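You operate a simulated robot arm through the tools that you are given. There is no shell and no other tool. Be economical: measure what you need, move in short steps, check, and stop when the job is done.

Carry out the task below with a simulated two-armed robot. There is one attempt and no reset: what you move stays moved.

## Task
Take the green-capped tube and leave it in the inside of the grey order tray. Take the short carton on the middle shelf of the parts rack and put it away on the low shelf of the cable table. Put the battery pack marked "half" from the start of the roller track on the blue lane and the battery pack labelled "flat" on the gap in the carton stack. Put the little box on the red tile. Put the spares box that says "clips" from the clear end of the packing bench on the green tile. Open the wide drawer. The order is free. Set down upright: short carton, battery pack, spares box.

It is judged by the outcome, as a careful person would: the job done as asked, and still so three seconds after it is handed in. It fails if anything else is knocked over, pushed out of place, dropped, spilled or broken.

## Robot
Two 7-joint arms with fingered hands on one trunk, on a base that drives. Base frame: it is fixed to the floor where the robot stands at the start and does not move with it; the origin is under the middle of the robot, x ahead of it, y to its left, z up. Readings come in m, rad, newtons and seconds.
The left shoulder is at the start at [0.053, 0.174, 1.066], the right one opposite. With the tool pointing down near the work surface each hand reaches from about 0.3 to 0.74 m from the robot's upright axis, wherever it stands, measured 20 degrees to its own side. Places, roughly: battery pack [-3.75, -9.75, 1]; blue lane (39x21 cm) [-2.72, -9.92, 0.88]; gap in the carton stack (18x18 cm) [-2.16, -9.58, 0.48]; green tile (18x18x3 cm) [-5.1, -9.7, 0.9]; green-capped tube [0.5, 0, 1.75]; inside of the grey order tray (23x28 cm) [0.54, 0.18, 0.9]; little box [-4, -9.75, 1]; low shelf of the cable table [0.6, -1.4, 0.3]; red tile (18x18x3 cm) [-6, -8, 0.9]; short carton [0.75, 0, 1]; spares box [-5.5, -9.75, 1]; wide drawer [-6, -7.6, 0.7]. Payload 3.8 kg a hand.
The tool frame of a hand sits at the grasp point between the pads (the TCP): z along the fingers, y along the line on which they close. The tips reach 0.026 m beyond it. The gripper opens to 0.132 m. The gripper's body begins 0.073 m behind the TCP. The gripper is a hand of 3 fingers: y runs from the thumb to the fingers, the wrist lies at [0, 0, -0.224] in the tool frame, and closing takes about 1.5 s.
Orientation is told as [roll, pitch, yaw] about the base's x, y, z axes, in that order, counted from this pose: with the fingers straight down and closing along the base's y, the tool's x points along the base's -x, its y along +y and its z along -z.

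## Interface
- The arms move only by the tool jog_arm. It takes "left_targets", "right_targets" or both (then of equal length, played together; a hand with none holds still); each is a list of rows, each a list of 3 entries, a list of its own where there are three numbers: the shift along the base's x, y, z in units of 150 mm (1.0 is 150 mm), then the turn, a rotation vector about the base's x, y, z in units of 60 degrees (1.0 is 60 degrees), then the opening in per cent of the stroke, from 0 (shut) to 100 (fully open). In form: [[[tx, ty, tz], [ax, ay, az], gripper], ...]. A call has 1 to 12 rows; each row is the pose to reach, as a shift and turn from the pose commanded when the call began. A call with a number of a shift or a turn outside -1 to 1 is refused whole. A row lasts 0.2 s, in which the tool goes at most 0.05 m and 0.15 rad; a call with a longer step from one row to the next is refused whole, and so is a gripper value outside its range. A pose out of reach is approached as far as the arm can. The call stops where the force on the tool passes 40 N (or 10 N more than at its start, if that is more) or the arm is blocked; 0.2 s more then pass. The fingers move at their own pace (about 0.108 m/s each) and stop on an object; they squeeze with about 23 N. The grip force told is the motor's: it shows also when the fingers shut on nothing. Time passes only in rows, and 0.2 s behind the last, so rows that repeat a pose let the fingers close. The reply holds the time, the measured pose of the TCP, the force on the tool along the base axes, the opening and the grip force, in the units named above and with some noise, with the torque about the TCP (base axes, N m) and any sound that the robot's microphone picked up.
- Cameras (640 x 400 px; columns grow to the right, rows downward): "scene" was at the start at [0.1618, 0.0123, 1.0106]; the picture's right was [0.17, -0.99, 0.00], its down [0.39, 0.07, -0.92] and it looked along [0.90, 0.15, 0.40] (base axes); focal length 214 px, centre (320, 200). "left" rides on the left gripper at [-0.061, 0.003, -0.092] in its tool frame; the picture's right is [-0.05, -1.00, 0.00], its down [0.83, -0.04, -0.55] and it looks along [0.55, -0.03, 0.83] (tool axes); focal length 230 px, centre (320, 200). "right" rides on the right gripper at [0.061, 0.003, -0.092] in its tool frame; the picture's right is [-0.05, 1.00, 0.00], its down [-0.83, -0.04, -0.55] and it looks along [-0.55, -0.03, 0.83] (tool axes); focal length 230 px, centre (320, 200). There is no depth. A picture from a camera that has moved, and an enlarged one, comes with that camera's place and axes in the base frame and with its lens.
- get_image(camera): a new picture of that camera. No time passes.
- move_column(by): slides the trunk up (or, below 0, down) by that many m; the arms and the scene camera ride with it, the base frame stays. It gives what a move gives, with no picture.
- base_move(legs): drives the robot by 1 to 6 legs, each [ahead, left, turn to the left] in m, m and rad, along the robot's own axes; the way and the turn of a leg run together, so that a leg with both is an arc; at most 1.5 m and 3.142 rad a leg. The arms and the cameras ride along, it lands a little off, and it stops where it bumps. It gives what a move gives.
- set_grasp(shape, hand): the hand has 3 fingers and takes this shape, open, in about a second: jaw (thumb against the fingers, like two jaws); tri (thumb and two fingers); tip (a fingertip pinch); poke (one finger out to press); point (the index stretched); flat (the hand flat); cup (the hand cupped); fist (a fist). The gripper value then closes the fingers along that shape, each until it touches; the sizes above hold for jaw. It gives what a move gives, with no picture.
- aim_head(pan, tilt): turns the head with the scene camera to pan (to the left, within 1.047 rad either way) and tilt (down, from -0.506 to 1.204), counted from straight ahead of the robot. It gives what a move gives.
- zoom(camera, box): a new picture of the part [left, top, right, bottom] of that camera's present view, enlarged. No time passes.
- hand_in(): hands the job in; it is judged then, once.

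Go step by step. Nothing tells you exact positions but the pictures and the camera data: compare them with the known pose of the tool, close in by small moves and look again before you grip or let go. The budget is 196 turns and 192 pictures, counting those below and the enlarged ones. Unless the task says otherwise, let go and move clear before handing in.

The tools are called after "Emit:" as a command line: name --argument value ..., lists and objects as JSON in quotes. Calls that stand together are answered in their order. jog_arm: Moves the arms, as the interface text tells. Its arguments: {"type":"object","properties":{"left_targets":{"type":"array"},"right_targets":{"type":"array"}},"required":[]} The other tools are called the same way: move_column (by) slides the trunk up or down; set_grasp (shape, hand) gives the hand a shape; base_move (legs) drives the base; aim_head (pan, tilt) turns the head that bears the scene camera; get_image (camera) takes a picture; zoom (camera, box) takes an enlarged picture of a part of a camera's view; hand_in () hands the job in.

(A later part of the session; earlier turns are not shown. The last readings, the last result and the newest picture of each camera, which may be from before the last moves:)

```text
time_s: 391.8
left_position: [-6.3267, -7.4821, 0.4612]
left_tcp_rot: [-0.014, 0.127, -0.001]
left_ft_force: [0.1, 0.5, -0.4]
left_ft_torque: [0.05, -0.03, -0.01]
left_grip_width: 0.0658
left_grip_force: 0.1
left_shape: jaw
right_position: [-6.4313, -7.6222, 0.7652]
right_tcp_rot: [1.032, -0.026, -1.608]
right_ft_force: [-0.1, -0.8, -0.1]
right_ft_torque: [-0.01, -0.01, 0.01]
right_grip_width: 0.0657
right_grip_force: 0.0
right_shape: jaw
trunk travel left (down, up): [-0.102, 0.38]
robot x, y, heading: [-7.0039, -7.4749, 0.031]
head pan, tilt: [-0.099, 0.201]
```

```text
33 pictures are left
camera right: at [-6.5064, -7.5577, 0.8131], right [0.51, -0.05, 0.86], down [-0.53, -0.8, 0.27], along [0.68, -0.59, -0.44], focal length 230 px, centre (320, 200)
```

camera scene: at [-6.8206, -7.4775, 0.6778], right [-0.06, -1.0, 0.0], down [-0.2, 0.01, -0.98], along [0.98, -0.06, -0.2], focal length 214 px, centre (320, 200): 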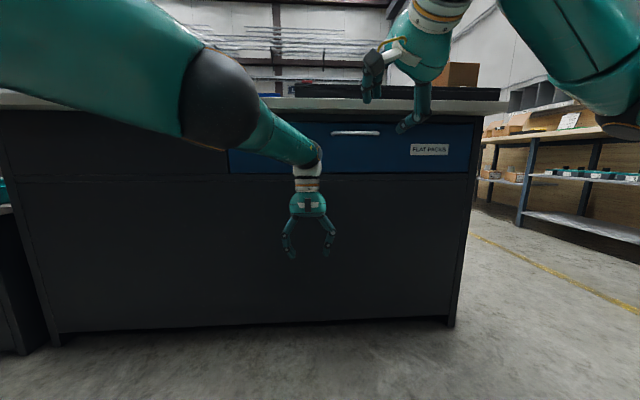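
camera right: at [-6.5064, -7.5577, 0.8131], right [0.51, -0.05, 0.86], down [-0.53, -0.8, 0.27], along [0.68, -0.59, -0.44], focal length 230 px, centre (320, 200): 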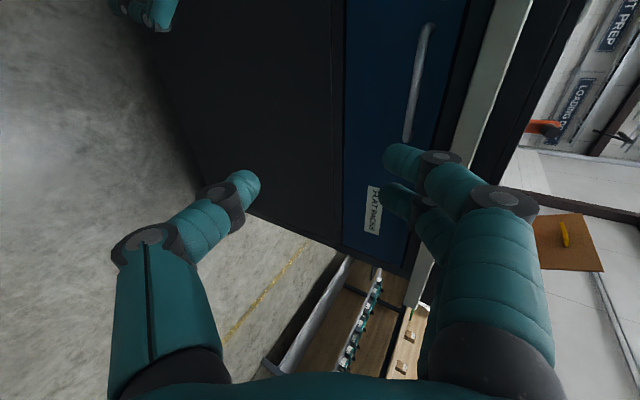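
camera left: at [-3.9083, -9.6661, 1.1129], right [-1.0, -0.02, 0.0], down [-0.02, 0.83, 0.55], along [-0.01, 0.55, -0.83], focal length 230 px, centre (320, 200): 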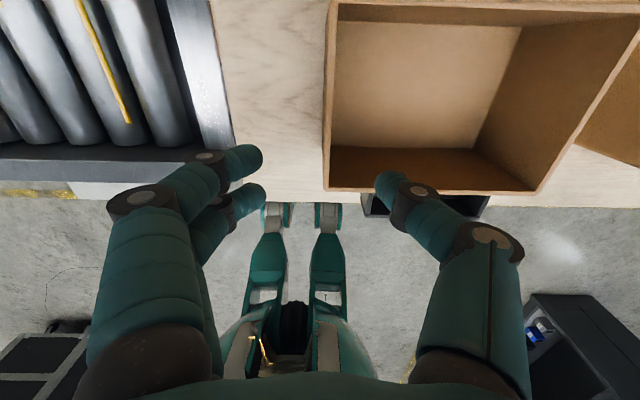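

The hand now points forward-down with the fingers closing up/down. The handle runs y −7.71…−7.56 at x≈−6.135, z≈0.748. I'll come 0.1 m closer and look.

Emit:
base_move --legs '[[0.1, 0, -0.03]]'

Emit:
jog_arm --right_targets '[[[0.2, 0, -0.03], [0, 0, 0], 35], [[0.4, 0, -0.06], [0, 0, 0], 35], [[0.6, 0, -0.1], [0, 0, 0], 35], [[0.75, 0, -0.12], [0, 0, 0], 35]]'

Emit:
get_image --camera "right"

Emit:
get_image --camera "scene"

```text
time_s: 392.9
left_position: [-6.2246, -7.5003, 0.459]
left_tcp_rot: [-0.014, 0.126, -0.032]
left_ft_force: [-0.9, 0.6, -0.1]
left_ft_torque: [0.01, 0.0, 0.01]
left_grip_width: 0.0658
left_grip_force: 0.0
left_shape: jaw
right_position: [-6.3337, -7.6381, 0.7654]
right_tcp_rot: [1.034, -0.028, -1.638]
right_ft_force: [-0.3, 0.6, 0.4]
right_ft_torque: [0.0, -0.01, -0.02]
right_grip_width: 0.0655
right_grip_force: 0.0
right_shape: jaw
trunk travel left (down, up): [-0.102, 0.38]
robot x, y, heading: [-6.9027, -7.4686, 0.006]
head pan, tilt: [-0.099, 0.201]
```

```text
time_s: 393.9
left_position: [-6.2258, -7.4991, 0.4601]
left_tcp_rot: [-0.014, 0.126, -0.031]
left_ft_force: [0.0, 0.5, -0.4]
left_ft_torque: [0.0, -0.02, -0.02]
left_grip_width: 0.0655
left_grip_force: 0.1
left_shape: jaw
right_position: [-6.2213, -7.6389, 0.7459]
right_tcp_rot: [1.034, -0.029, -1.638]
right_ft_force: [-0.3, 0.6, 0.6]
right_ft_torque: [0.03, 0.04, -0.01]
right_grip_width: 0.0465
right_grip_force: 0.1
right_shape: jaw
trunk travel left (down, up): [-0.102, 0.38]
robot x, y, heading: [-6.896, -7.4742, 0.008]
head pan, tilt: [-0.099, 0.201]
```

```text
32 pictures are left
camera right: at [-6.2949, -7.5724, 0.7947], right [0.51, -0.06, 0.86], down [-0.55, -0.79, 0.27], along [0.66, -0.61, -0.43], focal length 230 px, centre (320, 200)
```

right: 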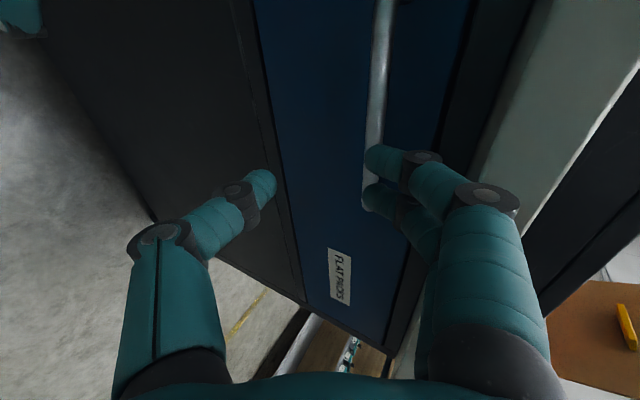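

```text
31 pictures are left
camera scene: at [-6.7192, -7.4814, 0.6778], right [-0.09, -1.0, 0.0], down [-0.2, 0.02, -0.98], along [0.98, -0.09, -0.2], focal length 214 px, centre (320, 200)
```

scene: 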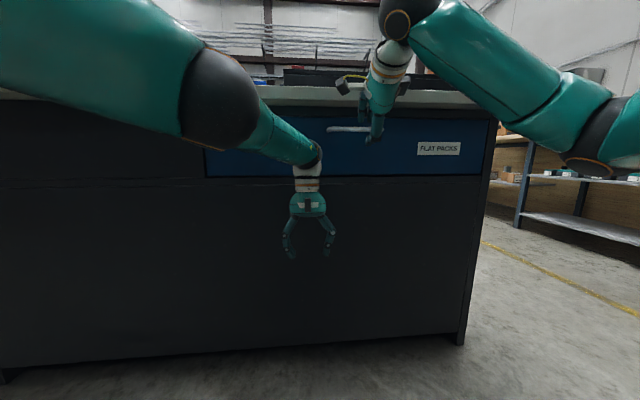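

The handle is at z≈0.743. I'll back up along the tool axis, open a bit more, and come in along the axis so that the fingers straddle it.

Emit:
jog_arm --right_targets '[[[-0.08, 0.02, 0.15], [0, 0, 0], 50], [[-0.08, 0.03, 0.33], [0, 0, 0], 50], [[0.1, 0.03, 0.23], [0, 0, 0], 50], [[0.25, 0.03, 0.14], [0, 0, 0], 50], [[0.38, 0.03, 0.07], [0, 0, 0], 50]]'

Emit:
get_image --camera "right"

```text
time_s: 394.9
left_position: [-6.2279, -7.5023, 0.4614]
left_tcp_rot: [-0.013, 0.123, -0.032]
left_ft_force: [-0.7, 0.0, 0.4]
left_ft_torque: [0.0, 0.02, -0.01]
left_grip_width: 0.0658
left_grip_force: 0.1
left_shape: jaw
right_position: [-6.202, -7.6336, 0.7766]
right_tcp_rot: [1.035, -0.027, -1.636]
right_ft_force: [-32.3, -0.8, -3.8]
right_ft_torque: [0.11, -1.02, 0.04]
right_grip_width: 0.0561
right_grip_force: 0.1
right_shape: jaw
trunk travel left (down, up): [-0.102, 0.38]
robot x, y, heading: [-6.9039, -7.474, 0.002]
head pan, tilt: [-0.099, 0.201]
stopped in row 4 (right hand): the force on the tool passed its limit at 61 N (the readings are from after the stop); the commanded pose is now the measured one
```

```text
30 pictures are left
camera right: at [-6.2762, -7.5663, 0.8245], right [0.51, -0.06, 0.86], down [-0.55, -0.79, 0.27], along [0.66, -0.61, -0.43], focal length 230 px, centre (320, 200)
```

right: 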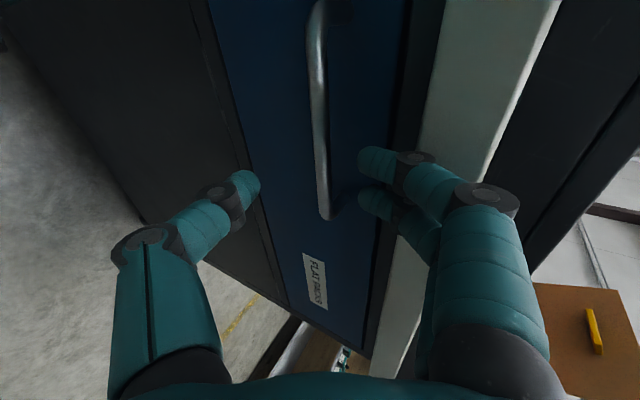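

The upper knuckle hit the bench-top edge. I'll back off, narrow the opening, and come in a bit lower-profile.

Emit:
jog_arm --right_targets '[[[-0.124, 0, 0.096], [0, 0, 0], 23], [[-0.124, 0, 0.096], [0, 0, 0], 23], [[-0.124, 0, 0.096], [0, 0, 0], 23], [[0, 0, 0.02], [0, 0, 0], 23], [[0.12, 0, -0.05], [0, 0, 0], 23], [[0.24, 0, -0.12], [0, 0, 0], 23], [[0.333, 0, -0.177], [0, 0, 0], 23]]'

Emit:
get_image --camera "right"

```text
time_s: 396.2
left_position: [-6.2274, -7.5024, 0.4602]
left_tcp_rot: [-0.011, 0.125, -0.033]
left_ft_force: [-0.2, 0.1, -0.5]
left_ft_torque: [0.02, 0.01, -0.01]
left_grip_width: 0.0657
left_grip_force: 0.0
left_shape: jaw
right_position: [-6.1826, -7.6314, 0.7603]
right_tcp_rot: [1.019, -0.031, -1.631]
right_ft_force: [-24.7, -1.4, -12.6]
right_ft_torque: [0.06, -1.09, 0.03]
right_grip_width: 0.0253
right_grip_force: 0.0
right_shape: jaw
trunk travel left (down, up): [-0.102, 0.38]
robot x, y, heading: [-6.9043, -7.4727, 0.003]
head pan, tilt: [-0.099, 0.201]
stopped in row 6 (right hand): the force on the tool passed its limit at 56 N (the readings are from after the stop); the commanded pose is now the measured one
```

```text
29 pictures are left
camera right: at [-6.2565, -7.5644, 0.8093], right [0.52, -0.06, 0.85], down [-0.54, -0.79, 0.28], along [0.66, -0.61, -0.44], focal length 230 px, centre (320, 200)
```

right: 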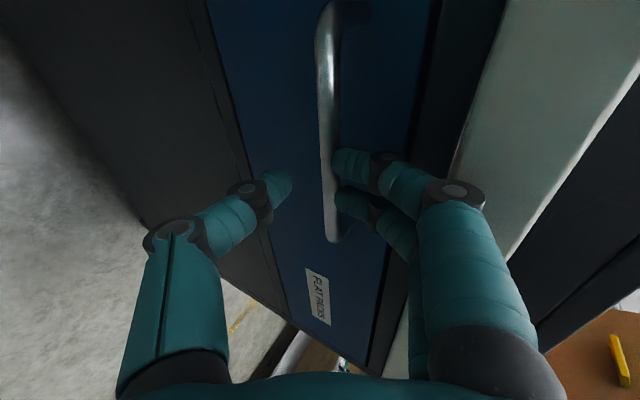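

The knuckle is catching on the bench-top edge. Fully open, the upper finger is straight, so I'll come in lower with only the upper finger over the bar and close the thumb from below. Backing off and lowering the trunk first.

Emit:
jog_arm --right_targets '[[[-0.25, 0, 0.1], [0, 0, 0], 40], [[-0.5, 0, 0.2], [0, 0, 0], 80], [[-0.65, 0, 0.2], [0, 0, 0], 100], [[-0.65, 0, 0.2], [0, 0, 0], 100]]'

Emit:
move_column --by -0.06

```text
time_s: 397.2
left_position: [-6.2257, -7.5024, 0.459]
left_tcp_rot: [-0.014, 0.125, -0.035]
left_ft_force: [-0.4, 0.7, -0.1]
left_ft_torque: [-0.01, -0.02, -0.01]
left_grip_width: 0.0657
left_grip_force: 0.0
left_shape: jaw
right_position: [-6.2791, -7.6316, 0.7935]
right_tcp_rot: [1.025, -0.032, -1.632]
right_ft_force: [-0.2, 0.4, -0.4]
right_ft_torque: [-0.03, 0.03, 0.0]
right_grip_width: 0.132
right_grip_force: 0.1
right_shape: jaw
trunk travel left (down, up): [-0.102, 0.38]
robot x, y, heading: [-6.9035, -7.4728, 0.005]
head pan, tilt: [-0.099, 0.201]
```

```text
time_s: 398.2
left_position: [-6.2254, -7.5028, 0.3754]
left_tcp_rot: [-0.014, 0.171, -0.035]
left_ft_force: [1.0, -0.6, 0.6]
left_ft_torque: [-0.02, 0.05, -0.01]
left_grip_width: 0.0658
left_grip_force: 0.2
left_shape: jaw
right_position: [-6.2782, -7.6305, 0.7329]
right_tcp_rot: [1.023, -0.031, -1.633]
right_ft_force: [-0.6, 0.7, -0.9]
right_ft_torque: [-0.03, -0.03, 0.02]
right_grip_width: 0.1322
right_grip_force: 0.1
right_shape: jaw
trunk travel left (down, up): [-0.042, 0.44]
robot x, y, heading: [-6.9047, -7.4721, 0.001]
head pan, tilt: [-0.099, 0.201]
```

Emit:
jog_arm --right_targets '[[[0.2, 0, -0.02], [0, 0, 0], 100], [[0.42, 0, -0.05], [0, 0, 0], 100], [[0.54, 0, -0.13], [0, 0, 0], 100], [[0.667, 0, -0.22], [0, 0, 0], 100]]'

Emit:
get_image --camera "right"

```text
time_s: 399.2
left_position: [-6.2244, -7.5014, 0.3749]
left_tcp_rot: [-0.013, 0.171, -0.034]
left_ft_force: [0.2, 1.1, 0.3]
left_ft_torque: [-0.05, -0.01, 0.01]
left_grip_width: 0.0655
left_grip_force: 0.1
left_shape: jaw
right_position: [-6.1784, -7.6299, 0.6998]
right_tcp_rot: [1.023, -0.032, -1.63]
right_ft_force: [-0.2, -0.8, 0.5]
right_ft_torque: [0.02, 0.0, -0.04]
right_grip_width: 0.1318
right_grip_force: 0.1
right_shape: jaw
trunk travel left (down, up): [-0.042, 0.44]
robot x, y, heading: [-6.9044, -7.4734, 0.0]
head pan, tilt: [-0.099, 0.201]
```

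```text
28 pictures are left
camera right: at [-6.2519, -7.5632, 0.7489], right [0.52, -0.06, 0.85], down [-0.55, -0.79, 0.28], along [0.66, -0.61, -0.44], focal length 230 px, centre (320, 200)
```

right: 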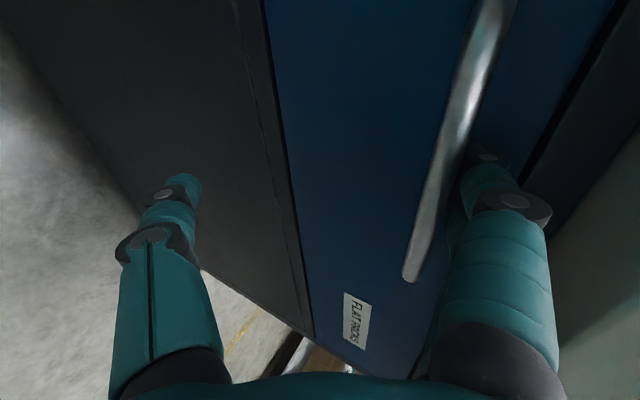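

The upper fingers are now over and behind the bar. Closing.

Emit:
jog_arm --right_targets '[[[0, 0, 0], [0, 0, 0], 0], [[0, 0, 0], [0, 0, 0], 0], [[0, 0, 0], [0, 0, 0], 0], [[0, 0, 0], [0, 0, 0], 0], [[0, 0, 0], [0, 0, 0], 0], [[0, 0, 0], [0, 0, 0], 0], [[0, 0, 0], [0, 0, 0], 0]]'

Emit:
get_image --camera "right"

```text
time_s: 400.8
left_position: [-6.225, -7.5022, 0.3754]
left_tcp_rot: [-0.014, 0.169, -0.034]
left_ft_force: [0.8, 0.3, 0.3]
left_ft_torque: [0.02, -0.01, -0.03]
left_grip_width: 0.0656
left_grip_force: 0.0
left_shape: jaw
right_position: [-6.1798, -7.6307, 0.7051]
right_tcp_rot: [1.032, -0.03, -1.634]
right_ft_force: [3.4, -0.4, 22.6]
right_ft_torque: [0.04, -0.51, 0.07]
right_grip_width: 0.0364
right_grip_force: 22.9
right_shape: jaw
trunk travel left (down, up): [-0.042, 0.44]
robot x, y, heading: [-6.9029, -7.4728, 0.002]
head pan, tilt: [-0.099, 0.201]
```

```text
27 pictures are left
camera right: at [-6.2535, -7.5632, 0.7527], right [0.51, -0.06, 0.86], down [-0.55, -0.79, 0.27], along [0.66, -0.61, -0.43], focal length 230 px, centre (320, 200)
```

right: 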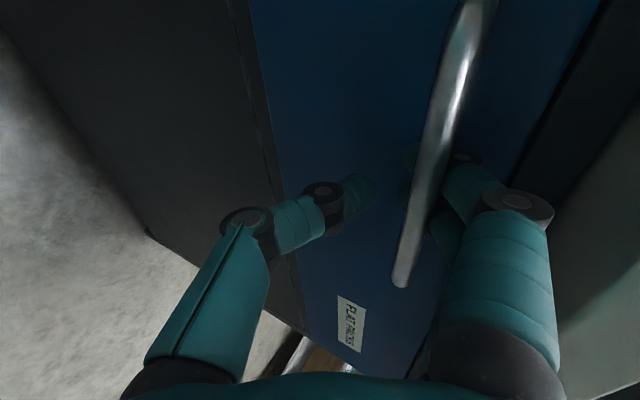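

The fingers are hooked behind the bar. I'll pull by backing the base.

Emit:
base_move --legs '[[-0.12, 0, 0]]'

Emit:
get_image --camera "scene"

```text
time_s: 402.0
left_position: [-6.3458, -7.5035, 0.376]
left_tcp_rot: [-0.015, 0.168, -0.033]
left_ft_force: [-0.4, -0.4, -1.0]
left_ft_torque: [0.01, -0.04, 0.02]
left_grip_width: 0.0656
left_grip_force: 0.1
left_shape: jaw
right_position: [-6.3004, -7.6311, 0.7027]
right_tcp_rot: [1.026, -0.032, -1.632]
right_ft_force: [-0.6, 0.4, 19.8]
right_ft_torque: [-0.02, -0.41, -0.03]
right_grip_width: 0.0335
right_grip_force: 22.9
right_shape: jaw
trunk travel left (down, up): [-0.042, 0.44]
robot x, y, heading: [-7.0234, -7.4748, 0.004]
head pan, tilt: [-0.099, 0.201]
```

```text
26 pictures are left
camera scene: at [-6.8348, -7.4819, 0.6183], right [-0.1, -1.0, 0.0], down [-0.2, 0.02, -0.98], along [0.98, -0.09, -0.2], focal length 214 px, centre (320, 200)
```

scene: 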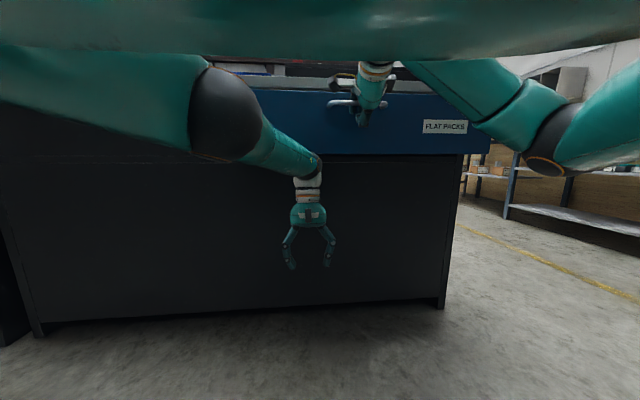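

The drawer comes along. I'll pull further.

Emit:
base_move --legs '[[-0.17, 0, 0]]'

Emit:
get_image --camera "scene"

```text
time_s: 403.5
left_position: [-6.5143, -7.5028, 0.3758]
left_tcp_rot: [-0.014, 0.17, -0.033]
left_ft_force: [0.2, -1.5, -0.9]
left_ft_torque: [-0.02, -0.01, 0.0]
left_grip_width: 0.0658
left_grip_force: 0.0
left_shape: jaw
right_position: [-6.4697, -7.6318, 0.7039]
right_tcp_rot: [1.029, -0.03, -1.633]
right_ft_force: [0.0, 2.3, 18.8]
right_ft_torque: [-0.12, -0.28, 0.09]
right_grip_width: 0.0299
right_grip_force: 23.3
right_shape: jaw
trunk travel left (down, up): [-0.042, 0.44]
robot x, y, heading: [-7.1928, -7.4771, 0.004]
head pan, tilt: [-0.099, 0.201]
```

```text
25 pictures are left
camera scene: at [-7.0036, -7.4825, 0.6183], right [-0.1, -1.0, 0.0], down [-0.2, 0.02, -0.98], along [0.98, -0.09, -0.2], focal length 214 px, centre (320, 200)
```

scene: 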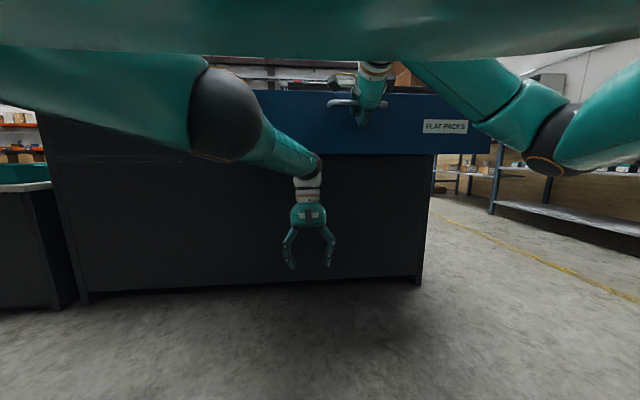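

Emit:
base_move --legs '[[-0.05, 0, 0]]'

Emit:
jog_arm --right_targets '[[[0, 0, 0], [0, 0, 0], 60], [[0, 0, 0], [0, 0, 0], 100], [[0, 0, 0], [0, 0, 0], 100], [[0, 0, 0], [0, 0, 0], 100], [[0, 0, 0], [0, 0, 0], 100], [[0, 0, 0], [0, 0, 0], 100]]'

Emit:
get_image --camera "right"

```text
time_s: 404.4
left_position: [-6.5642, -7.5043, 0.3757]
left_tcp_rot: [-0.015, 0.171, -0.034]
left_ft_force: [-0.4, -1.1, -0.2]
left_ft_torque: [0.0, 0.01, -0.03]
left_grip_width: 0.0655
left_grip_force: 0.1
left_shape: jaw
right_position: [-6.5195, -7.632, 0.7034]
right_tcp_rot: [1.032, -0.03, -1.633]
right_ft_force: [-1.0, 3.0, 15.9]
right_ft_torque: [-0.08, -0.18, 0.12]
right_grip_width: 0.0266
right_grip_force: 22.9
right_shape: jaw
trunk travel left (down, up): [-0.042, 0.44]
robot x, y, heading: [-7.2422, -7.4735, 0.001]
head pan, tilt: [-0.099, 0.201]
```

```text
time_s: 405.8
left_position: [-6.5635, -7.504, 0.3754]
left_tcp_rot: [-0.014, 0.171, -0.034]
left_ft_force: [-0.6, 0.6, 0.0]
left_ft_torque: [0.0, -0.01, -0.03]
left_grip_width: 0.0656
left_grip_force: 0.1
left_shape: jaw
right_position: [-6.5181, -7.6317, 0.7041]
right_tcp_rot: [1.03, -0.029, -1.633]
right_ft_force: [-0.6, -0.4, -0.2]
right_ft_torque: [-0.01, -0.02, 0.01]
right_grip_width: 0.1318
right_grip_force: 0.0
right_shape: jaw
trunk travel left (down, up): [-0.042, 0.44]
robot x, y, heading: [-7.2411, -7.4744, 0.002]
head pan, tilt: [-0.099, 0.201]
```

```text
24 pictures are left
camera right: at [-6.5919, -7.565, 0.7516], right [0.51, -0.06, 0.86], down [-0.55, -0.79, 0.27], along [0.66, -0.61, -0.44], focal length 230 px, centre (320, 200)
```

right: 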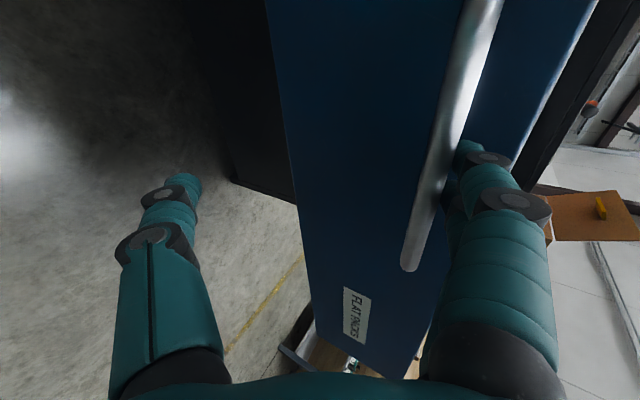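

The drawer is open about 0.34 m. I'll withdraw the hand up and back, raise the trunk, and move away to the packing bench.

Emit:
jog_arm --right_targets '[[[-0.2, 0, 0.12], [0, 0, 0], 100], [[-0.45, 0, 0.27], [0, 0, 0], 100], [[-0.65, 0, 0.4], [0, 0, 0], 100]]'

Emit:
move_column --by 0.42

Emit:
jog_arm --right_targets '[[[0, 0, 0], [0, 0.125, 0], 100], [[0, 0, 0], [0, 0.25, 0], 100], [[0, 0, 0], [0, 0.375, 0], 100], [[0, 0, 0], [0, 0.5, 0], 100], [[0, 0, 0], [0, 0.625, 0], 100], [[0, 0, 0], [0, 0.75, 0], 100], [[0, 0, 0], [0, 0.875, 0], 100], [[0, 0, 0], [0, 0.98, 0], 100]]' --left_targets '[[[-0.03, 0.05, 0.15], [0, -0.02, 0], 50], [[-0.06, 0.1, 0.3], [0, -0.04, 0], 50], [[-0.1, 0.15, 0.45], [0, -0.08, 0], 50], [[-0.15, 0.2, 0.6], [0, -0.12, 0], 50], [[-0.15, 0.25, 0.7], [0, -0.16, 0], 50], [[-0.15, 0.3, 0.8], [0, -0.16, 0], 50], [[-0.15, 0.35, 0.9], [0, -0.16, 0], 50], [[-0.15, 0.4, 1], [0, -0.16, 0], 50]]'

Emit:
aim_head --pan 0 --tilt 0.5

Emit:
get_image --camera "scene"

```text
time_s: 406.6
left_position: [-6.5644, -7.5043, 0.3749]
left_tcp_rot: [-0.013, 0.171, -0.034]
left_ft_force: [1.2, 0.2, -0.9]
left_ft_torque: [0.01, 0.01, 0.02]
left_grip_width: 0.0656
left_grip_force: 0.1
left_shape: jaw
right_position: [-6.6158, -7.6322, 0.7642]
right_tcp_rot: [1.029, -0.028, -1.632]
right_ft_force: [0.0, 0.2, -0.1]
right_ft_torque: [0.04, 0.01, -0.03]
right_grip_width: 0.1319
right_grip_force: 0.0
right_shape: jaw
trunk travel left (down, up): [-0.042, 0.44]
robot x, y, heading: [-7.2425, -7.4742, -0.002]
head pan, tilt: [-0.099, 0.201]
```

```text
refused: 0.42 is not a number from -0.4 to 0.4
```

```text
time_s: 408.4
left_position: [-6.5081, -7.4992, 0.4856]
left_tcp_rot: [-0.006, 0.006, -0.035]
left_ft_force: [0.6, 0.5, -0.6]
left_ft_torque: [-0.01, 0.03, -0.01]
left_grip_width: 0.0656
left_grip_force: 0.1
left_shape: jaw
left hand out of reach, approached as far as the arm can: row 1, 2, 3, 4, 5, 6, 7, 8
right_position: [-6.6162, -7.6311, 0.7627]
right_tcp_rot: [0.001, -0.069, -1.578]
right_ft_force: [0.2, -1.0, 0.0]
right_ft_torque: [0.01, -0.02, -0.02]
right_grip_width: 0.1321
right_grip_force: 0.1
right_shape: jaw
trunk travel left (down, up): [-0.042, 0.44]
robot x, y, heading: [-7.2415, -7.4774, 0.004]
head pan, tilt: [-0.099, 0.201]
```

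```text
time_s: 409.2
left_position: [-6.5082, -7.501, 0.486]
left_tcp_rot: [-0.007, 0.005, -0.033]
left_ft_force: [0.1, 0.5, -0.2]
left_ft_torque: [0.0, -0.01, -0.03]
left_grip_width: 0.0655
left_grip_force: 0.1
left_shape: jaw
right_position: [-6.6152, -7.6327, 0.7632]
right_tcp_rot: [0.003, -0.065, -1.579]
right_ft_force: [0.1, 1.0, -0.1]
right_ft_torque: [0.02, 0.0, 0.01]
right_grip_width: 0.1319
right_grip_force: 0.0
right_shape: jaw
trunk travel left (down, up): [-0.042, 0.44]
robot x, y, heading: [-7.2457, -7.4751, 0.007]
head pan, tilt: [0.0, 0.499]
```

```text
23 pictures are left
camera scene: at [-7.0545, -7.4739, 0.5904], right [0.0, -1.0, 0.0], down [-0.48, 0.0, -0.88], along [0.88, 0.0, -0.48], focal length 214 px, centre (320, 200)
```

scene: 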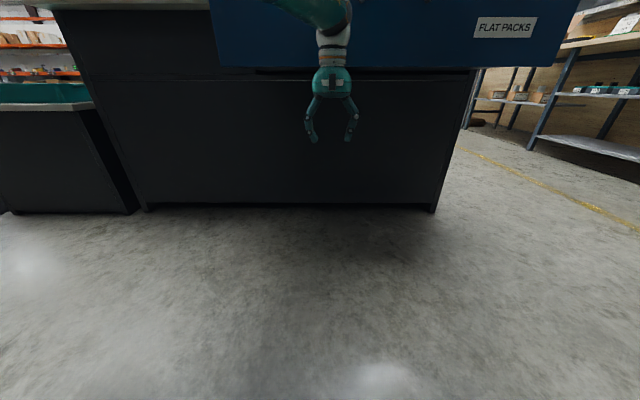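

The left hand is close to the open drawer's front; I'll pull it back before raising the trunk.

Emit:
jog_arm --left_targets '[[[-0.15, 0.1, -0.05], [0, 0, 0], 50], [[-0.3, 0.2, -0.1], [0, 0, 0], 50], [[-0.45, 0.3, -0.1], [0, 0, 0], 50], [[-0.6, 0.4, -0.1], [0, 0, 0], 50]]'

```text
time_s: 410.2
left_position: [-6.5053, -7.4917, 0.4752]
left_tcp_rot: [-0.006, 0.005, -0.033]
left_ft_force: [-0.7, -0.3, -0.1]
left_ft_torque: [0.02, -0.03, 0.01]
left_grip_width: 0.0659
left_grip_force: 0.1
left_shape: jaw
left hand out of reach, approached as far as the arm can: row 1, 2, 3, 4
right_position: [-6.6174, -7.6322, 0.7624]
right_tcp_rot: [0.003, -0.069, -1.577]
right_ft_force: [-0.8, -0.4, -0.4]
right_ft_torque: [-0.01, 0.04, 0.01]
right_grip_width: 0.1317
right_grip_force: 0.0
right_shape: jaw
trunk travel left (down, up): [-0.042, 0.44]
robot x, y, heading: [-7.2427, -7.4745, 0.001]
head pan, tilt: [0.0, 0.499]
```

I'll turn the base to the left so that both hands swing clear of the drawer, and then raise the trunk.

Emit:
base_move --legs '[[0, 0, 0.75]]'

Emit:
move_column --by 0.4

Emit:
aim_head --pan -0.75 --tilt 0.4

Emit:
get_image --camera "scene"

```text
time_s: 412.6
left_position: [-6.6981, -6.9781, 0.4753]
left_tcp_rot: [-0.008, 0.006, 0.729]
left_ft_force: [-0.1, 0.4, -0.4]
left_ft_torque: [-0.02, -0.02, 0.01]
left_grip_width: 0.0657
left_grip_force: 0.0
left_shape: jaw
right_position: [-6.6807, -7.1564, 0.7632]
right_tcp_rot: [0.002, -0.067, -0.816]
right_ft_force: [0.1, -0.6, -0.1]
right_ft_torque: [-0.02, 0.0, 0.03]
right_grip_width: 0.1321
right_grip_force: 0.2
right_shape: jaw
trunk travel left (down, up): [-0.042, 0.44]
robot x, y, heading: [-7.2431, -7.4766, 0.763]
head pan, tilt: [0.0, 0.499]
```

```text
time_s: 416.4
left_position: [-6.7407, -7.0172, 1.2247]
left_tcp_rot: [0.012, -0.517, 0.722]
left_ft_force: [0.1, 0.1, 0.0]
left_ft_torque: [0.01, 0.02, 0.01]
left_grip_width: 0.066
left_grip_force: 0.0
left_shape: jaw
right_position: [-6.6796, -7.1546, 1.1625]
right_tcp_rot: [0.002, -0.067, -0.817]
right_ft_force: [-0.2, 0.0, 0.6]
right_ft_torque: [-0.04, 0.01, -0.02]
right_grip_width: 0.1319
right_grip_force: 0.0
right_shape: jaw
trunk travel left (down, up): [-0.442, 0.04]
robot x, y, heading: [-7.2441, -7.4732, 0.764]
head pan, tilt: [0.0, 0.499]
```

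```text
time_s: 417.6
left_position: [-6.739, -7.0181, 1.2259]
left_tcp_rot: [0.015, -0.518, 0.723]
left_ft_force: [-0.5, 0.3, -0.3]
left_ft_torque: [0.02, -0.01, -0.01]
left_grip_width: 0.0657
left_grip_force: 0.1
left_shape: jaw
right_position: [-6.6803, -7.1553, 1.1635]
right_tcp_rot: [0.004, -0.068, -0.818]
right_ft_force: [0.2, 0.1, 0.1]
right_ft_torque: [0.04, -0.01, 0.01]
right_grip_width: 0.1319
right_grip_force: 0.0
right_shape: jaw
trunk travel left (down, up): [-0.442, 0.04]
robot x, y, heading: [-7.2453, -7.4735, 0.763]
head pan, tilt: [-0.75, 0.4]
```

```text
22 pictures are left
camera scene: at [-7.0736, -7.4003, 1.0235], right [0.01, -1.0, 0.0], down [-0.39, -0.01, -0.92], along [0.92, 0.01, -0.39], focal length 214 px, centre (320, 200)
```

scene: 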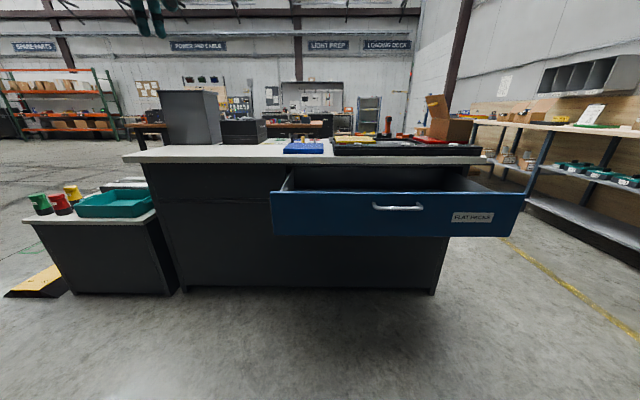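

The drawer stands wide open. I'll turn to face the packing bench and drive to the spares boxes near x≈−5.4.

Emit:
base_move --legs '[[0, 0, -2.334], [0, 0.22, 0], [1.3, 0, 0], [0, 1.4, 0]]'

Emit:
aim_head --pan 0 --tilt 0.45

Emit:
get_image --camera "scene"

```text
time_s: 443.7
left_position: [-5.6341, -9.4371, 1.2252]
left_tcp_rot: [0.015, -0.52, -1.586]
left_ft_force: [0.3, 0.2, 0.8]
left_ft_torque: [-0.01, -0.04, 0.0]
left_grip_width: 0.066
left_grip_force: 0.0
left_shape: jaw
right_position: [-5.7764, -9.3885, 1.1642]
right_tcp_rot: [0.003, -0.069, -3.124]
right_ft_force: [-0.4, 0.2, -0.4]
right_ft_torque: [-0.02, -0.01, 0.02]
right_grip_width: 0.1318
right_grip_force: 0.0
right_shape: jaw
trunk travel left (down, up): [-0.442, 0.04]
robot x, y, heading: [-5.6318, -8.761, -1.544]
head pan, tilt: [-0.75, 0.4]
```

```text
time_s: 444.8
left_position: [-5.6356, -9.4374, 1.2249]
left_tcp_rot: [0.013, -0.519, -1.587]
left_ft_force: [-0.1, -0.9, 0.2]
left_ft_torque: [0.0, -0.01, -0.03]
left_grip_width: 0.0657
left_grip_force: 0.0
left_shape: jaw
right_position: [-5.776, -9.3886, 1.1637]
right_tcp_rot: [0.003, -0.067, -3.125]
right_ft_force: [-0.5, 0.6, 0.4]
right_ft_torque: [-0.03, 0.02, -0.01]
right_grip_width: 0.1316
right_grip_force: 0.1
right_shape: jaw
trunk travel left (down, up): [-0.442, 0.04]
robot x, y, heading: [-5.6357, -8.7567, -1.544]
head pan, tilt: [0.0, 0.45]
```

```text
21 pictures are left
camera scene: at [-5.6276, -8.9547, 1.0188], right [-1.0, -0.03, 0.0], down [-0.01, 0.43, -0.9], along [0.02, -0.9, -0.44], focal length 214 px, centre (320, 200)
```

scene: 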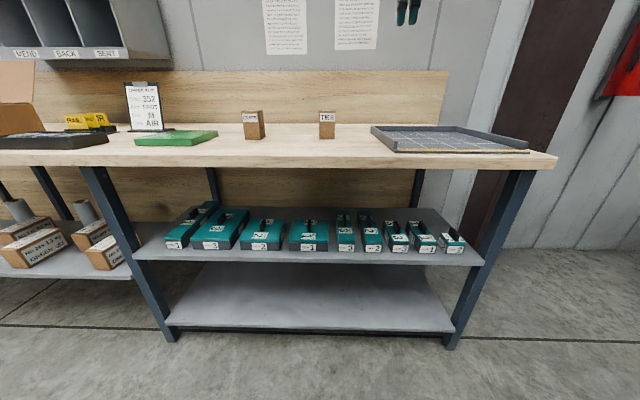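

Emit:
zoom --camera "scene" --box '[110, 80, 350, 180]'

```text
2.67 times, centred on (230, 130) of scene
camera zoom: at [-5.6276, -8.9547, 1.0188], right [-1.0, -0.03, 0.0], down [-0.01, 0.43, -0.9], along [0.02, -0.9, -0.44], focal length 572 px, centre (560, 387)
```

zoom: 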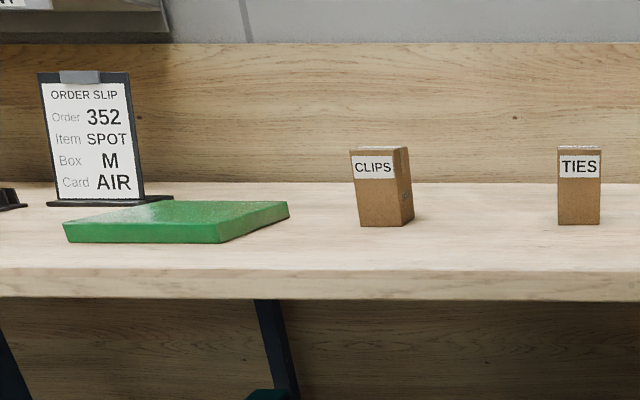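

CLIPS stands at about [−5.36, −9.79] and the green tile is centred at about [−5.125, −9.70]. I'll retract the left arm, level the right hand, and drive in.

Emit:
jog_arm --left_targets '[[[0.1, 0.25, 0], [0.1, 0, 0], 50], [[0.2, 0.5, 0], [0.2, 0, 0], 50], [[0.3, 0.75, 0], [0.3, 0, 0], 50], [[0.4, 1, 0], [0.4, 0, 0], 50]]' --right_targets '[[[0, 0, 0], [0, -0.03, 0], 100], [[0, 0, 0], [0, -0.064, 0], 100], [[0, 0, 0], [0, -0.064, 0], 100], [[0, 0, 0], [0, -0.064, 0], 100]]'

Emit:
base_move --legs '[[0, 0.5, -0.027], [0.36, 0, 0]]'

Emit:
aim_head --pan -0.15 --tilt 0.45

Emit:
get_image --camera "scene"

Emit:
get_image --camera "right"

```text
time_s: 445.8
left_position: [-5.5728, -9.285, 1.2258]
left_tcp_rot: [0.007, -0.099, -1.582]
left_ft_force: [0.0, -0.6, -0.8]
left_ft_torque: [-0.03, 0.02, 0.02]
left_grip_width: 0.066
left_grip_force: 0.0
left_shape: jaw
right_position: [-5.7747, -9.3887, 1.1643]
right_tcp_rot: [0.006, -0.001, -3.125]
right_ft_force: [-0.1, -0.7, -0.1]
right_ft_torque: [0.0, -0.02, 0.01]
right_grip_width: 0.1322
right_grip_force: 0.0
right_shape: jaw
trunk travel left (down, up): [-0.442, 0.04]
robot x, y, heading: [-5.6327, -8.7598, -1.546]
head pan, tilt: [0.0, 0.45]
```

```text
time_s: 452.6
left_position: [-5.086, -9.635, 1.2259]
left_tcp_rot: [0.005, -0.097, -1.606]
left_ft_force: [-1.1, 0.3, 0.5]
left_ft_torque: [0.0, -0.02, 0.01]
left_grip_width: 0.0657
left_grip_force: 0.2
left_shape: jaw
right_position: [-5.2891, -9.7333, 1.1641]
right_tcp_rot: [0.005, -0.001, 3.136]
right_ft_force: [0.1, 0.2, 0.2]
right_ft_torque: [0.02, -0.02, -0.02]
right_grip_width: 0.1319
right_grip_force: 0.0
right_shape: jaw
trunk travel left (down, up): [-0.442, 0.04]
robot x, y, heading: [-5.1337, -9.1014, -1.565]
head pan, tilt: [0.0, 0.45]
```

```text
time_s: 453.3
left_position: [-5.0858, -9.637, 1.2246]
left_tcp_rot: [0.006, -0.101, -1.607]
left_ft_force: [0.1, -0.2, 0.7]
left_ft_torque: [0.03, 0.0, 0.01]
left_grip_width: 0.0656
left_grip_force: 0.1
left_shape: jaw
right_position: [-5.2883, -9.7334, 1.1645]
right_tcp_rot: [0.006, 0.0, 3.137]
right_ft_force: [0.1, -0.7, 0.3]
right_ft_torque: [0.01, -0.01, 0.01]
right_grip_width: 0.132
right_grip_force: 0.1
right_shape: jaw
trunk travel left (down, up): [-0.442, 0.04]
robot x, y, heading: [-5.1358, -9.1068, -1.567]
head pan, tilt: [-0.15, 0.45]
```

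```text
19 pictures are left
camera scene: at [-5.1448, -9.3017, 1.0188], right [-0.99, 0.14, 0.0], down [0.06, 0.43, -0.9], along [-0.13, -0.89, -0.44], focal length 214 px, centre (320, 200)
```

scene: 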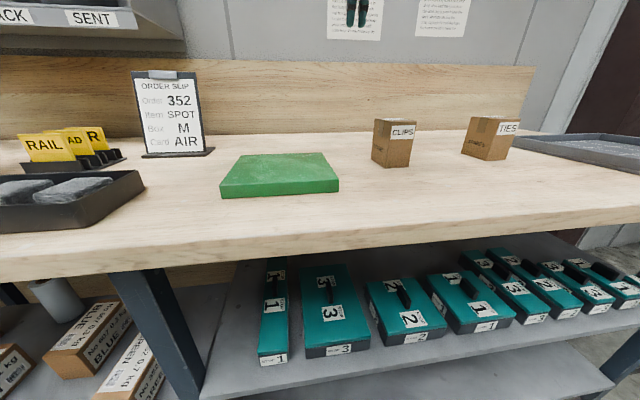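

```text
18 pictures are left
camera right: at [-5.2278, -9.7374, 1.256], right [-0.06, -1.0, 0.0], down [-0.83, 0.05, 0.56], along [-0.55, 0.03, -0.83], focal length 230 px, centre (320, 200)
```

right: 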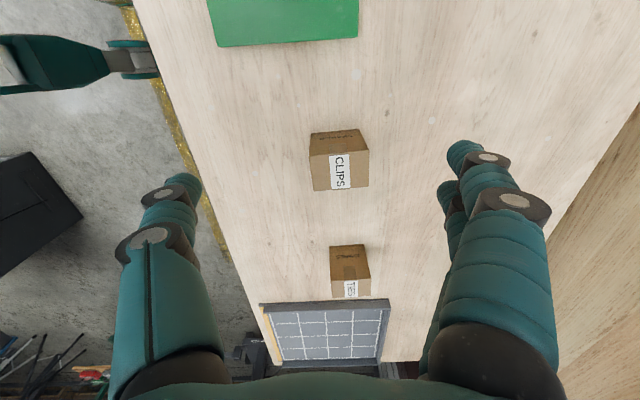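

Refined: CLIPS is centred at about [−5.37, −9.752], 0.076 m in y, base z≈0.885; the tile's centre is [−5.13, −9.70]. I'll go above CLIPS.

Emit:
jog_arm --right_targets '[[[-0.25, -0.06, 0], [0, 0, 0], 100], [[-0.545, -0.125, -0.05], [0, 0, 0], 100], [[-0.545, -0.125, -0.3], [0, 0, 0], 100], [[-0.545, -0.125, -0.6], [0, 0, 0], 100], [[-0.545, -0.125, -0.85], [0, 0, 0], 100]]'

Emit:
get_image --camera "right"

Emit:
get_image --camera "scene"

```text
time_s: 454.5
left_position: [-5.0856, -9.6355, 1.2257]
left_tcp_rot: [0.008, -0.099, -1.606]
left_ft_force: [0.4, 0.0, 1.1]
left_ft_torque: [0.01, 0.01, -0.01]
left_grip_width: 0.0657
left_grip_force: 0.0
left_shape: jaw
right_position: [-5.3708, -9.7793, 1.0392]
right_tcp_rot: [0.002, 0.0, 3.136]
right_ft_force: [-0.2, 0.3, -1.1]
right_ft_torque: [0.0, 0.0, -0.01]
right_grip_width: 0.132
right_grip_force: 0.1
right_shape: jaw
right hand out of reach, approached as far as the arm can: row 3, 4, 5
trunk travel left (down, up): [-0.442, 0.04]
robot x, y, heading: [-5.1338, -9.1055, -1.566]
head pan, tilt: [-0.15, 0.45]
```

```text
17 pictures are left
camera right: at [-5.3093, -9.7832, 1.1314], right [-0.06, -1.0, 0.0], down [-0.83, 0.05, 0.56], along [-0.56, 0.03, -0.83], focal length 230 px, centre (320, 200)
```

right: 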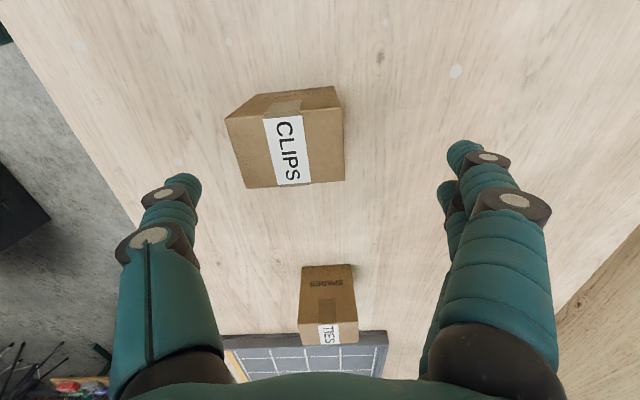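

```text
16 pictures are left
camera scene: at [-5.1448, -9.3018, 1.0187], right [-0.99, 0.14, 0.0], down [0.06, 0.43, -0.9], along [-0.13, -0.89, -0.44], focal length 214 px, centre (320, 200)
```

scene: 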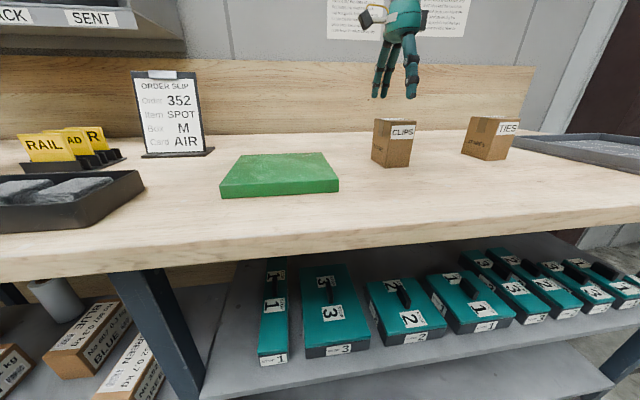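

CLIPS' top is at [−5.36, −9.756]. The arm is at its reach limit, so I'll shift the hand back and bring the base 0.08 m closer.

Emit:
jog_arm --right_targets '[[[0.02, 0.25, 0.02], [0, 0, 0], 100], [[0.05, 0.5, 0.02], [0, 0, 0], 100], [[0.06, 0.69, 0.02], [0, 0, 0], 100]]'

Emit:
base_move --legs '[[0.08, 0, 0]]'

Emit:
get_image --camera "right"

```text
time_s: 455.3
left_position: [-5.086, -9.6356, 1.2258]
left_tcp_rot: [0.007, -0.1, -1.605]
left_ft_force: [-0.1, -0.7, 0.0]
left_ft_torque: [0.01, 0.0, 0.0]
left_grip_width: 0.0657
left_grip_force: 0.1
left_shape: jaw
right_position: [-5.3619, -9.7754, 1.0566]
right_tcp_rot: [0.005, -0.001, 3.135]
right_ft_force: [0.1, -0.3, -0.3]
right_ft_torque: [-0.01, 0.01, -0.01]
right_grip_width: 0.1321
right_grip_force: 0.2
right_shape: jaw
right hand out of reach, approached as far as the arm can: row 1, 2, 3
trunk travel left (down, up): [-0.442, 0.04]
robot x, y, heading: [-5.1329, -9.1043, -1.568]
head pan, tilt: [-0.15, 0.45]
```

```text
time_s: 456.3
left_position: [-5.0864, -9.7162, 1.225]
left_tcp_rot: [0.006, -0.099, -1.608]
left_ft_force: [-1.0, 0.1, -0.5]
left_ft_torque: [0.04, -0.02, -0.01]
left_grip_width: 0.066
left_grip_force: 0.1
left_shape: jaw
right_position: [-5.3623, -9.8564, 1.0571]
right_tcp_rot: [0.005, 0.0, 3.135]
right_ft_force: [0.4, -0.6, 0.1]
right_ft_torque: [0.01, -0.02, 0.0]
right_grip_width: 0.1318
right_grip_force: 0.1
right_shape: jaw
trunk travel left (down, up): [-0.442, 0.04]
robot x, y, heading: [-5.1301, -9.1842, -1.566]
head pan, tilt: [-0.15, 0.45]
```

```text
15 pictures are left
camera right: at [-5.3006, -9.8592, 1.1489], right [-0.06, -1.0, 0.0], down [-0.83, 0.05, 0.56], along [-0.55, 0.03, -0.83], focal length 230 px, centre (320, 200)
```

right: 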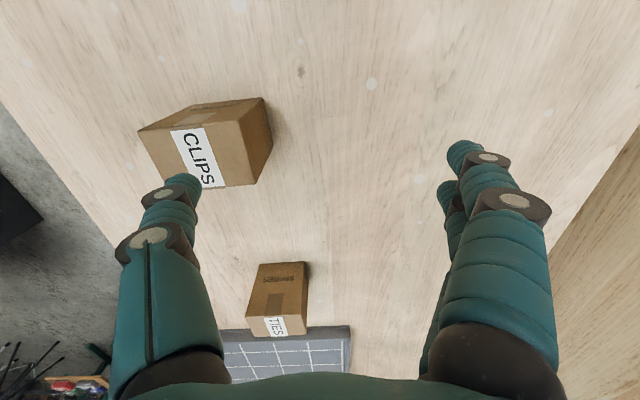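

The arm is stuck in a stretched posture; I'll raise it and turn the hand back to its natural yaw, which should free it.

Emit:
jog_arm --right_targets '[[[0, 0.05, 0.15], [0, 0, 0.125], 100], [[0, 0.1, 0.3], [0, 0, 0.25], 100], [[0, 0.2, 0.4], [0, 0, 0.375], 100], [[0, 0.3, 0.5], [0, 0, 0.5], 100], [[0, 0.4, 0.5], [0, 0, 0.625], 100], [[0, 0.5, 0.5], [0, 0, 0.75], 100], [[0, 0.6, 0.5], [0, 0, 0.875], 100], [[0, 0.7, 0.5], [0, 0, 1], 100]]'

Emit:
jog_arm --right_targets '[[[0, 0, 0], [0, 0, 0.125], 100], [[0, 0, 0], [0, 0, 0.25], 100], [[0, 0, 0], [0, 0, 0.375], 100], [[0, 0, 0], [0, 0, 0.5], 100]]'

Emit:
get_image --camera "right"

```text
time_s: 458.1
left_position: [-5.0866, -9.7148, 1.2243]
left_tcp_rot: [0.007, -0.1, -1.608]
left_ft_force: [0.3, -0.1, 0.1]
left_ft_torque: [0.01, 0.0, -0.01]
left_grip_width: 0.0658
left_grip_force: 0.0
left_shape: jaw
right_position: [-5.3616, -9.8251, 1.1584]
right_tcp_rot: [0.003, 0.001, -2.153]
right_ft_force: [-0.4, -1.4, 0.4]
right_ft_torque: [-0.04, -0.01, 0.03]
right_grip_width: 0.1321
right_grip_force: 0.1
right_shape: jaw
right hand out of reach, approached as far as the arm can: row 2, 3, 4, 5, 6, 7, 8
trunk travel left (down, up): [-0.442, 0.04]
robot x, y, heading: [-5.133, -9.1889, -1.56]
head pan, tilt: [-0.15, 0.45]
```

```text
time_s: 459.1
left_position: [-5.0864, -9.7158, 1.2268]
left_tcp_rot: [0.008, -0.098, -1.607]
left_ft_force: [-0.1, 0.2, 0.5]
left_ft_torque: [0.02, 0.02, 0.0]
left_grip_width: 0.0659
left_grip_force: 0.1
left_shape: jaw
right_position: [-5.3616, -9.8263, 1.1579]
right_tcp_rot: [0.002, 0.003, -1.632]
right_ft_force: [-0.1, -0.2, 0.0]
right_ft_torque: [-0.01, 0.0, -0.02]
right_grip_width: 0.1319
right_grip_force: 0.1
right_shape: jaw
trunk travel left (down, up): [-0.442, 0.04]
robot x, y, heading: [-5.1317, -9.1841, -1.563]
head pan, tilt: [-0.15, 0.45]
```

```text
14 pictures are left
camera right: at [-5.3553, -9.7649, 1.2499], right [0.99, -0.11, 0.0], down [-0.09, -0.83, 0.55], along [-0.06, -0.55, -0.83], focal length 230 px, centre (320, 200)
```

right: 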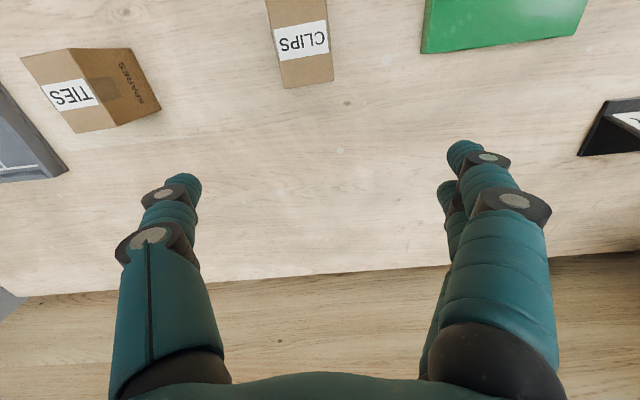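

Emit:
jog_arm --right_targets '[[[0, 0.15, 0], [0, 0, 0], 100], [[0, 0.3, 0], [0, 0, 0], 100], [[0, 0.45, 0], [0, 0, 0], 100]]'

```text
time_s: 459.9
left_position: [-5.0875, -9.7158, 1.2262]
left_tcp_rot: [0.008, -0.098, -1.608]
left_ft_force: [0.5, -0.2, 0.9]
left_ft_torque: [-0.02, -0.01, -0.02]
left_grip_width: 0.0656
left_grip_force: 0.0
left_shape: jaw
right_position: [-5.3598, -9.8183, 1.1748]
right_tcp_rot: [0.002, 0.003, -1.634]
right_ft_force: [0.5, 0.9, 0.0]
right_ft_torque: [0.0, 0.0, 0.01]
right_grip_width: 0.1319
right_grip_force: 0.1
right_shape: jaw
right hand out of reach, approached as far as the arm can: row 1, 2, 3
trunk travel left (down, up): [-0.442, 0.04]
robot x, y, heading: [-5.1317, -9.1845, -1.563]
head pan, tilt: [-0.15, 0.45]
```

The elbow is locked straight. I'll back the base away from the bench so I can free the arm safely.

Emit:
base_move --legs '[[-0.55, 0, 0]]'

Emit:
move_column --by -0.1

Emit:
jog_arm --right_targets '[[[0, 0.15, -0.1], [0, 0, 0], 100], [[0, 0.3, -0.2], [0, 0, 0], 100], [[0, 0.45, -0.3], [0, 0, 0], 100], [[0, 0.6, -0.4], [0, 0, 0], 100], [[0, 0.75, -0.5], [0, 0, 0], 100], [[0, 0.9, -0.6], [0, 0, 0], 100], [[0, 1, -0.7], [0, 0, 0], 100]]'

```text
time_s: 463.1
left_position: [-5.0882, -9.1653, 1.2251]
left_tcp_rot: [0.008, -0.101, -1.608]
left_ft_force: [-0.6, 1.2, -0.9]
left_ft_torque: [-0.01, 0.01, 0.01]
left_grip_width: 0.0658
left_grip_force: 0.1
left_shape: jaw
right_position: [-5.3619, -9.2697, 1.1744]
right_tcp_rot: [0.002, 0.001, -1.629]
right_ft_force: [-0.1, 0.2, -1.3]
right_ft_torque: [0.01, 0.0, -0.01]
right_grip_width: 0.132
right_grip_force: 0.1
right_shape: jaw
trunk travel left (down, up): [-0.442, 0.04]
robot x, y, heading: [-5.1366, -8.6337, -1.565]
head pan, tilt: [-0.15, 0.45]
```

```text
time_s: 464.4
left_position: [-5.0883, -9.1657, 1.1258]
left_tcp_rot: [0.008, -0.102, -1.606]
left_ft_force: [-0.5, -0.4, 0.6]
left_ft_torque: [-0.02, -0.02, 0.02]
left_grip_width: 0.0657
left_grip_force: 0.1
left_shape: jaw
right_position: [-5.3613, -9.2956, 0.9379]
right_tcp_rot: [-0.012, 0.219, -1.632]
right_ft_force: [1.4, -0.4, 0.1]
right_ft_torque: [-0.02, -0.02, -0.04]
right_grip_width: 0.1317
right_grip_force: 0.1
right_shape: jaw
trunk travel left (down, up): [-0.342, 0.14]
robot x, y, heading: [-5.1354, -8.6337, -1.566]
head pan, tilt: [-0.15, 0.45]
```

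```text
time_s: 466.0
left_position: [-5.0874, -9.1655, 1.125]
left_tcp_rot: [0.006, -0.098, -1.606]
left_ft_force: [-0.3, 0.7, -0.2]
left_ft_torque: [0.03, 0.0, 0.01]
left_grip_width: 0.0658
left_grip_force: 0.1
left_shape: jaw
right_position: [-5.3633, -9.303, 0.8448]
right_tcp_rot: [-0.012, 0.222, -1.633]
right_ft_force: [-0.4, 0.7, 1.0]
right_ft_torque: [0.03, -0.01, -0.01]
right_grip_width: 0.1318
right_grip_force: 0.0
right_shape: jaw
right hand out of reach, approached as far as the arm can: row 1, 2, 3, 4, 5, 6, 7
trunk travel left (down, up): [-0.342, 0.14]
robot x, y, heading: [-5.1348, -8.633, -1.569]
head pan, tilt: [-0.15, 0.45]
```

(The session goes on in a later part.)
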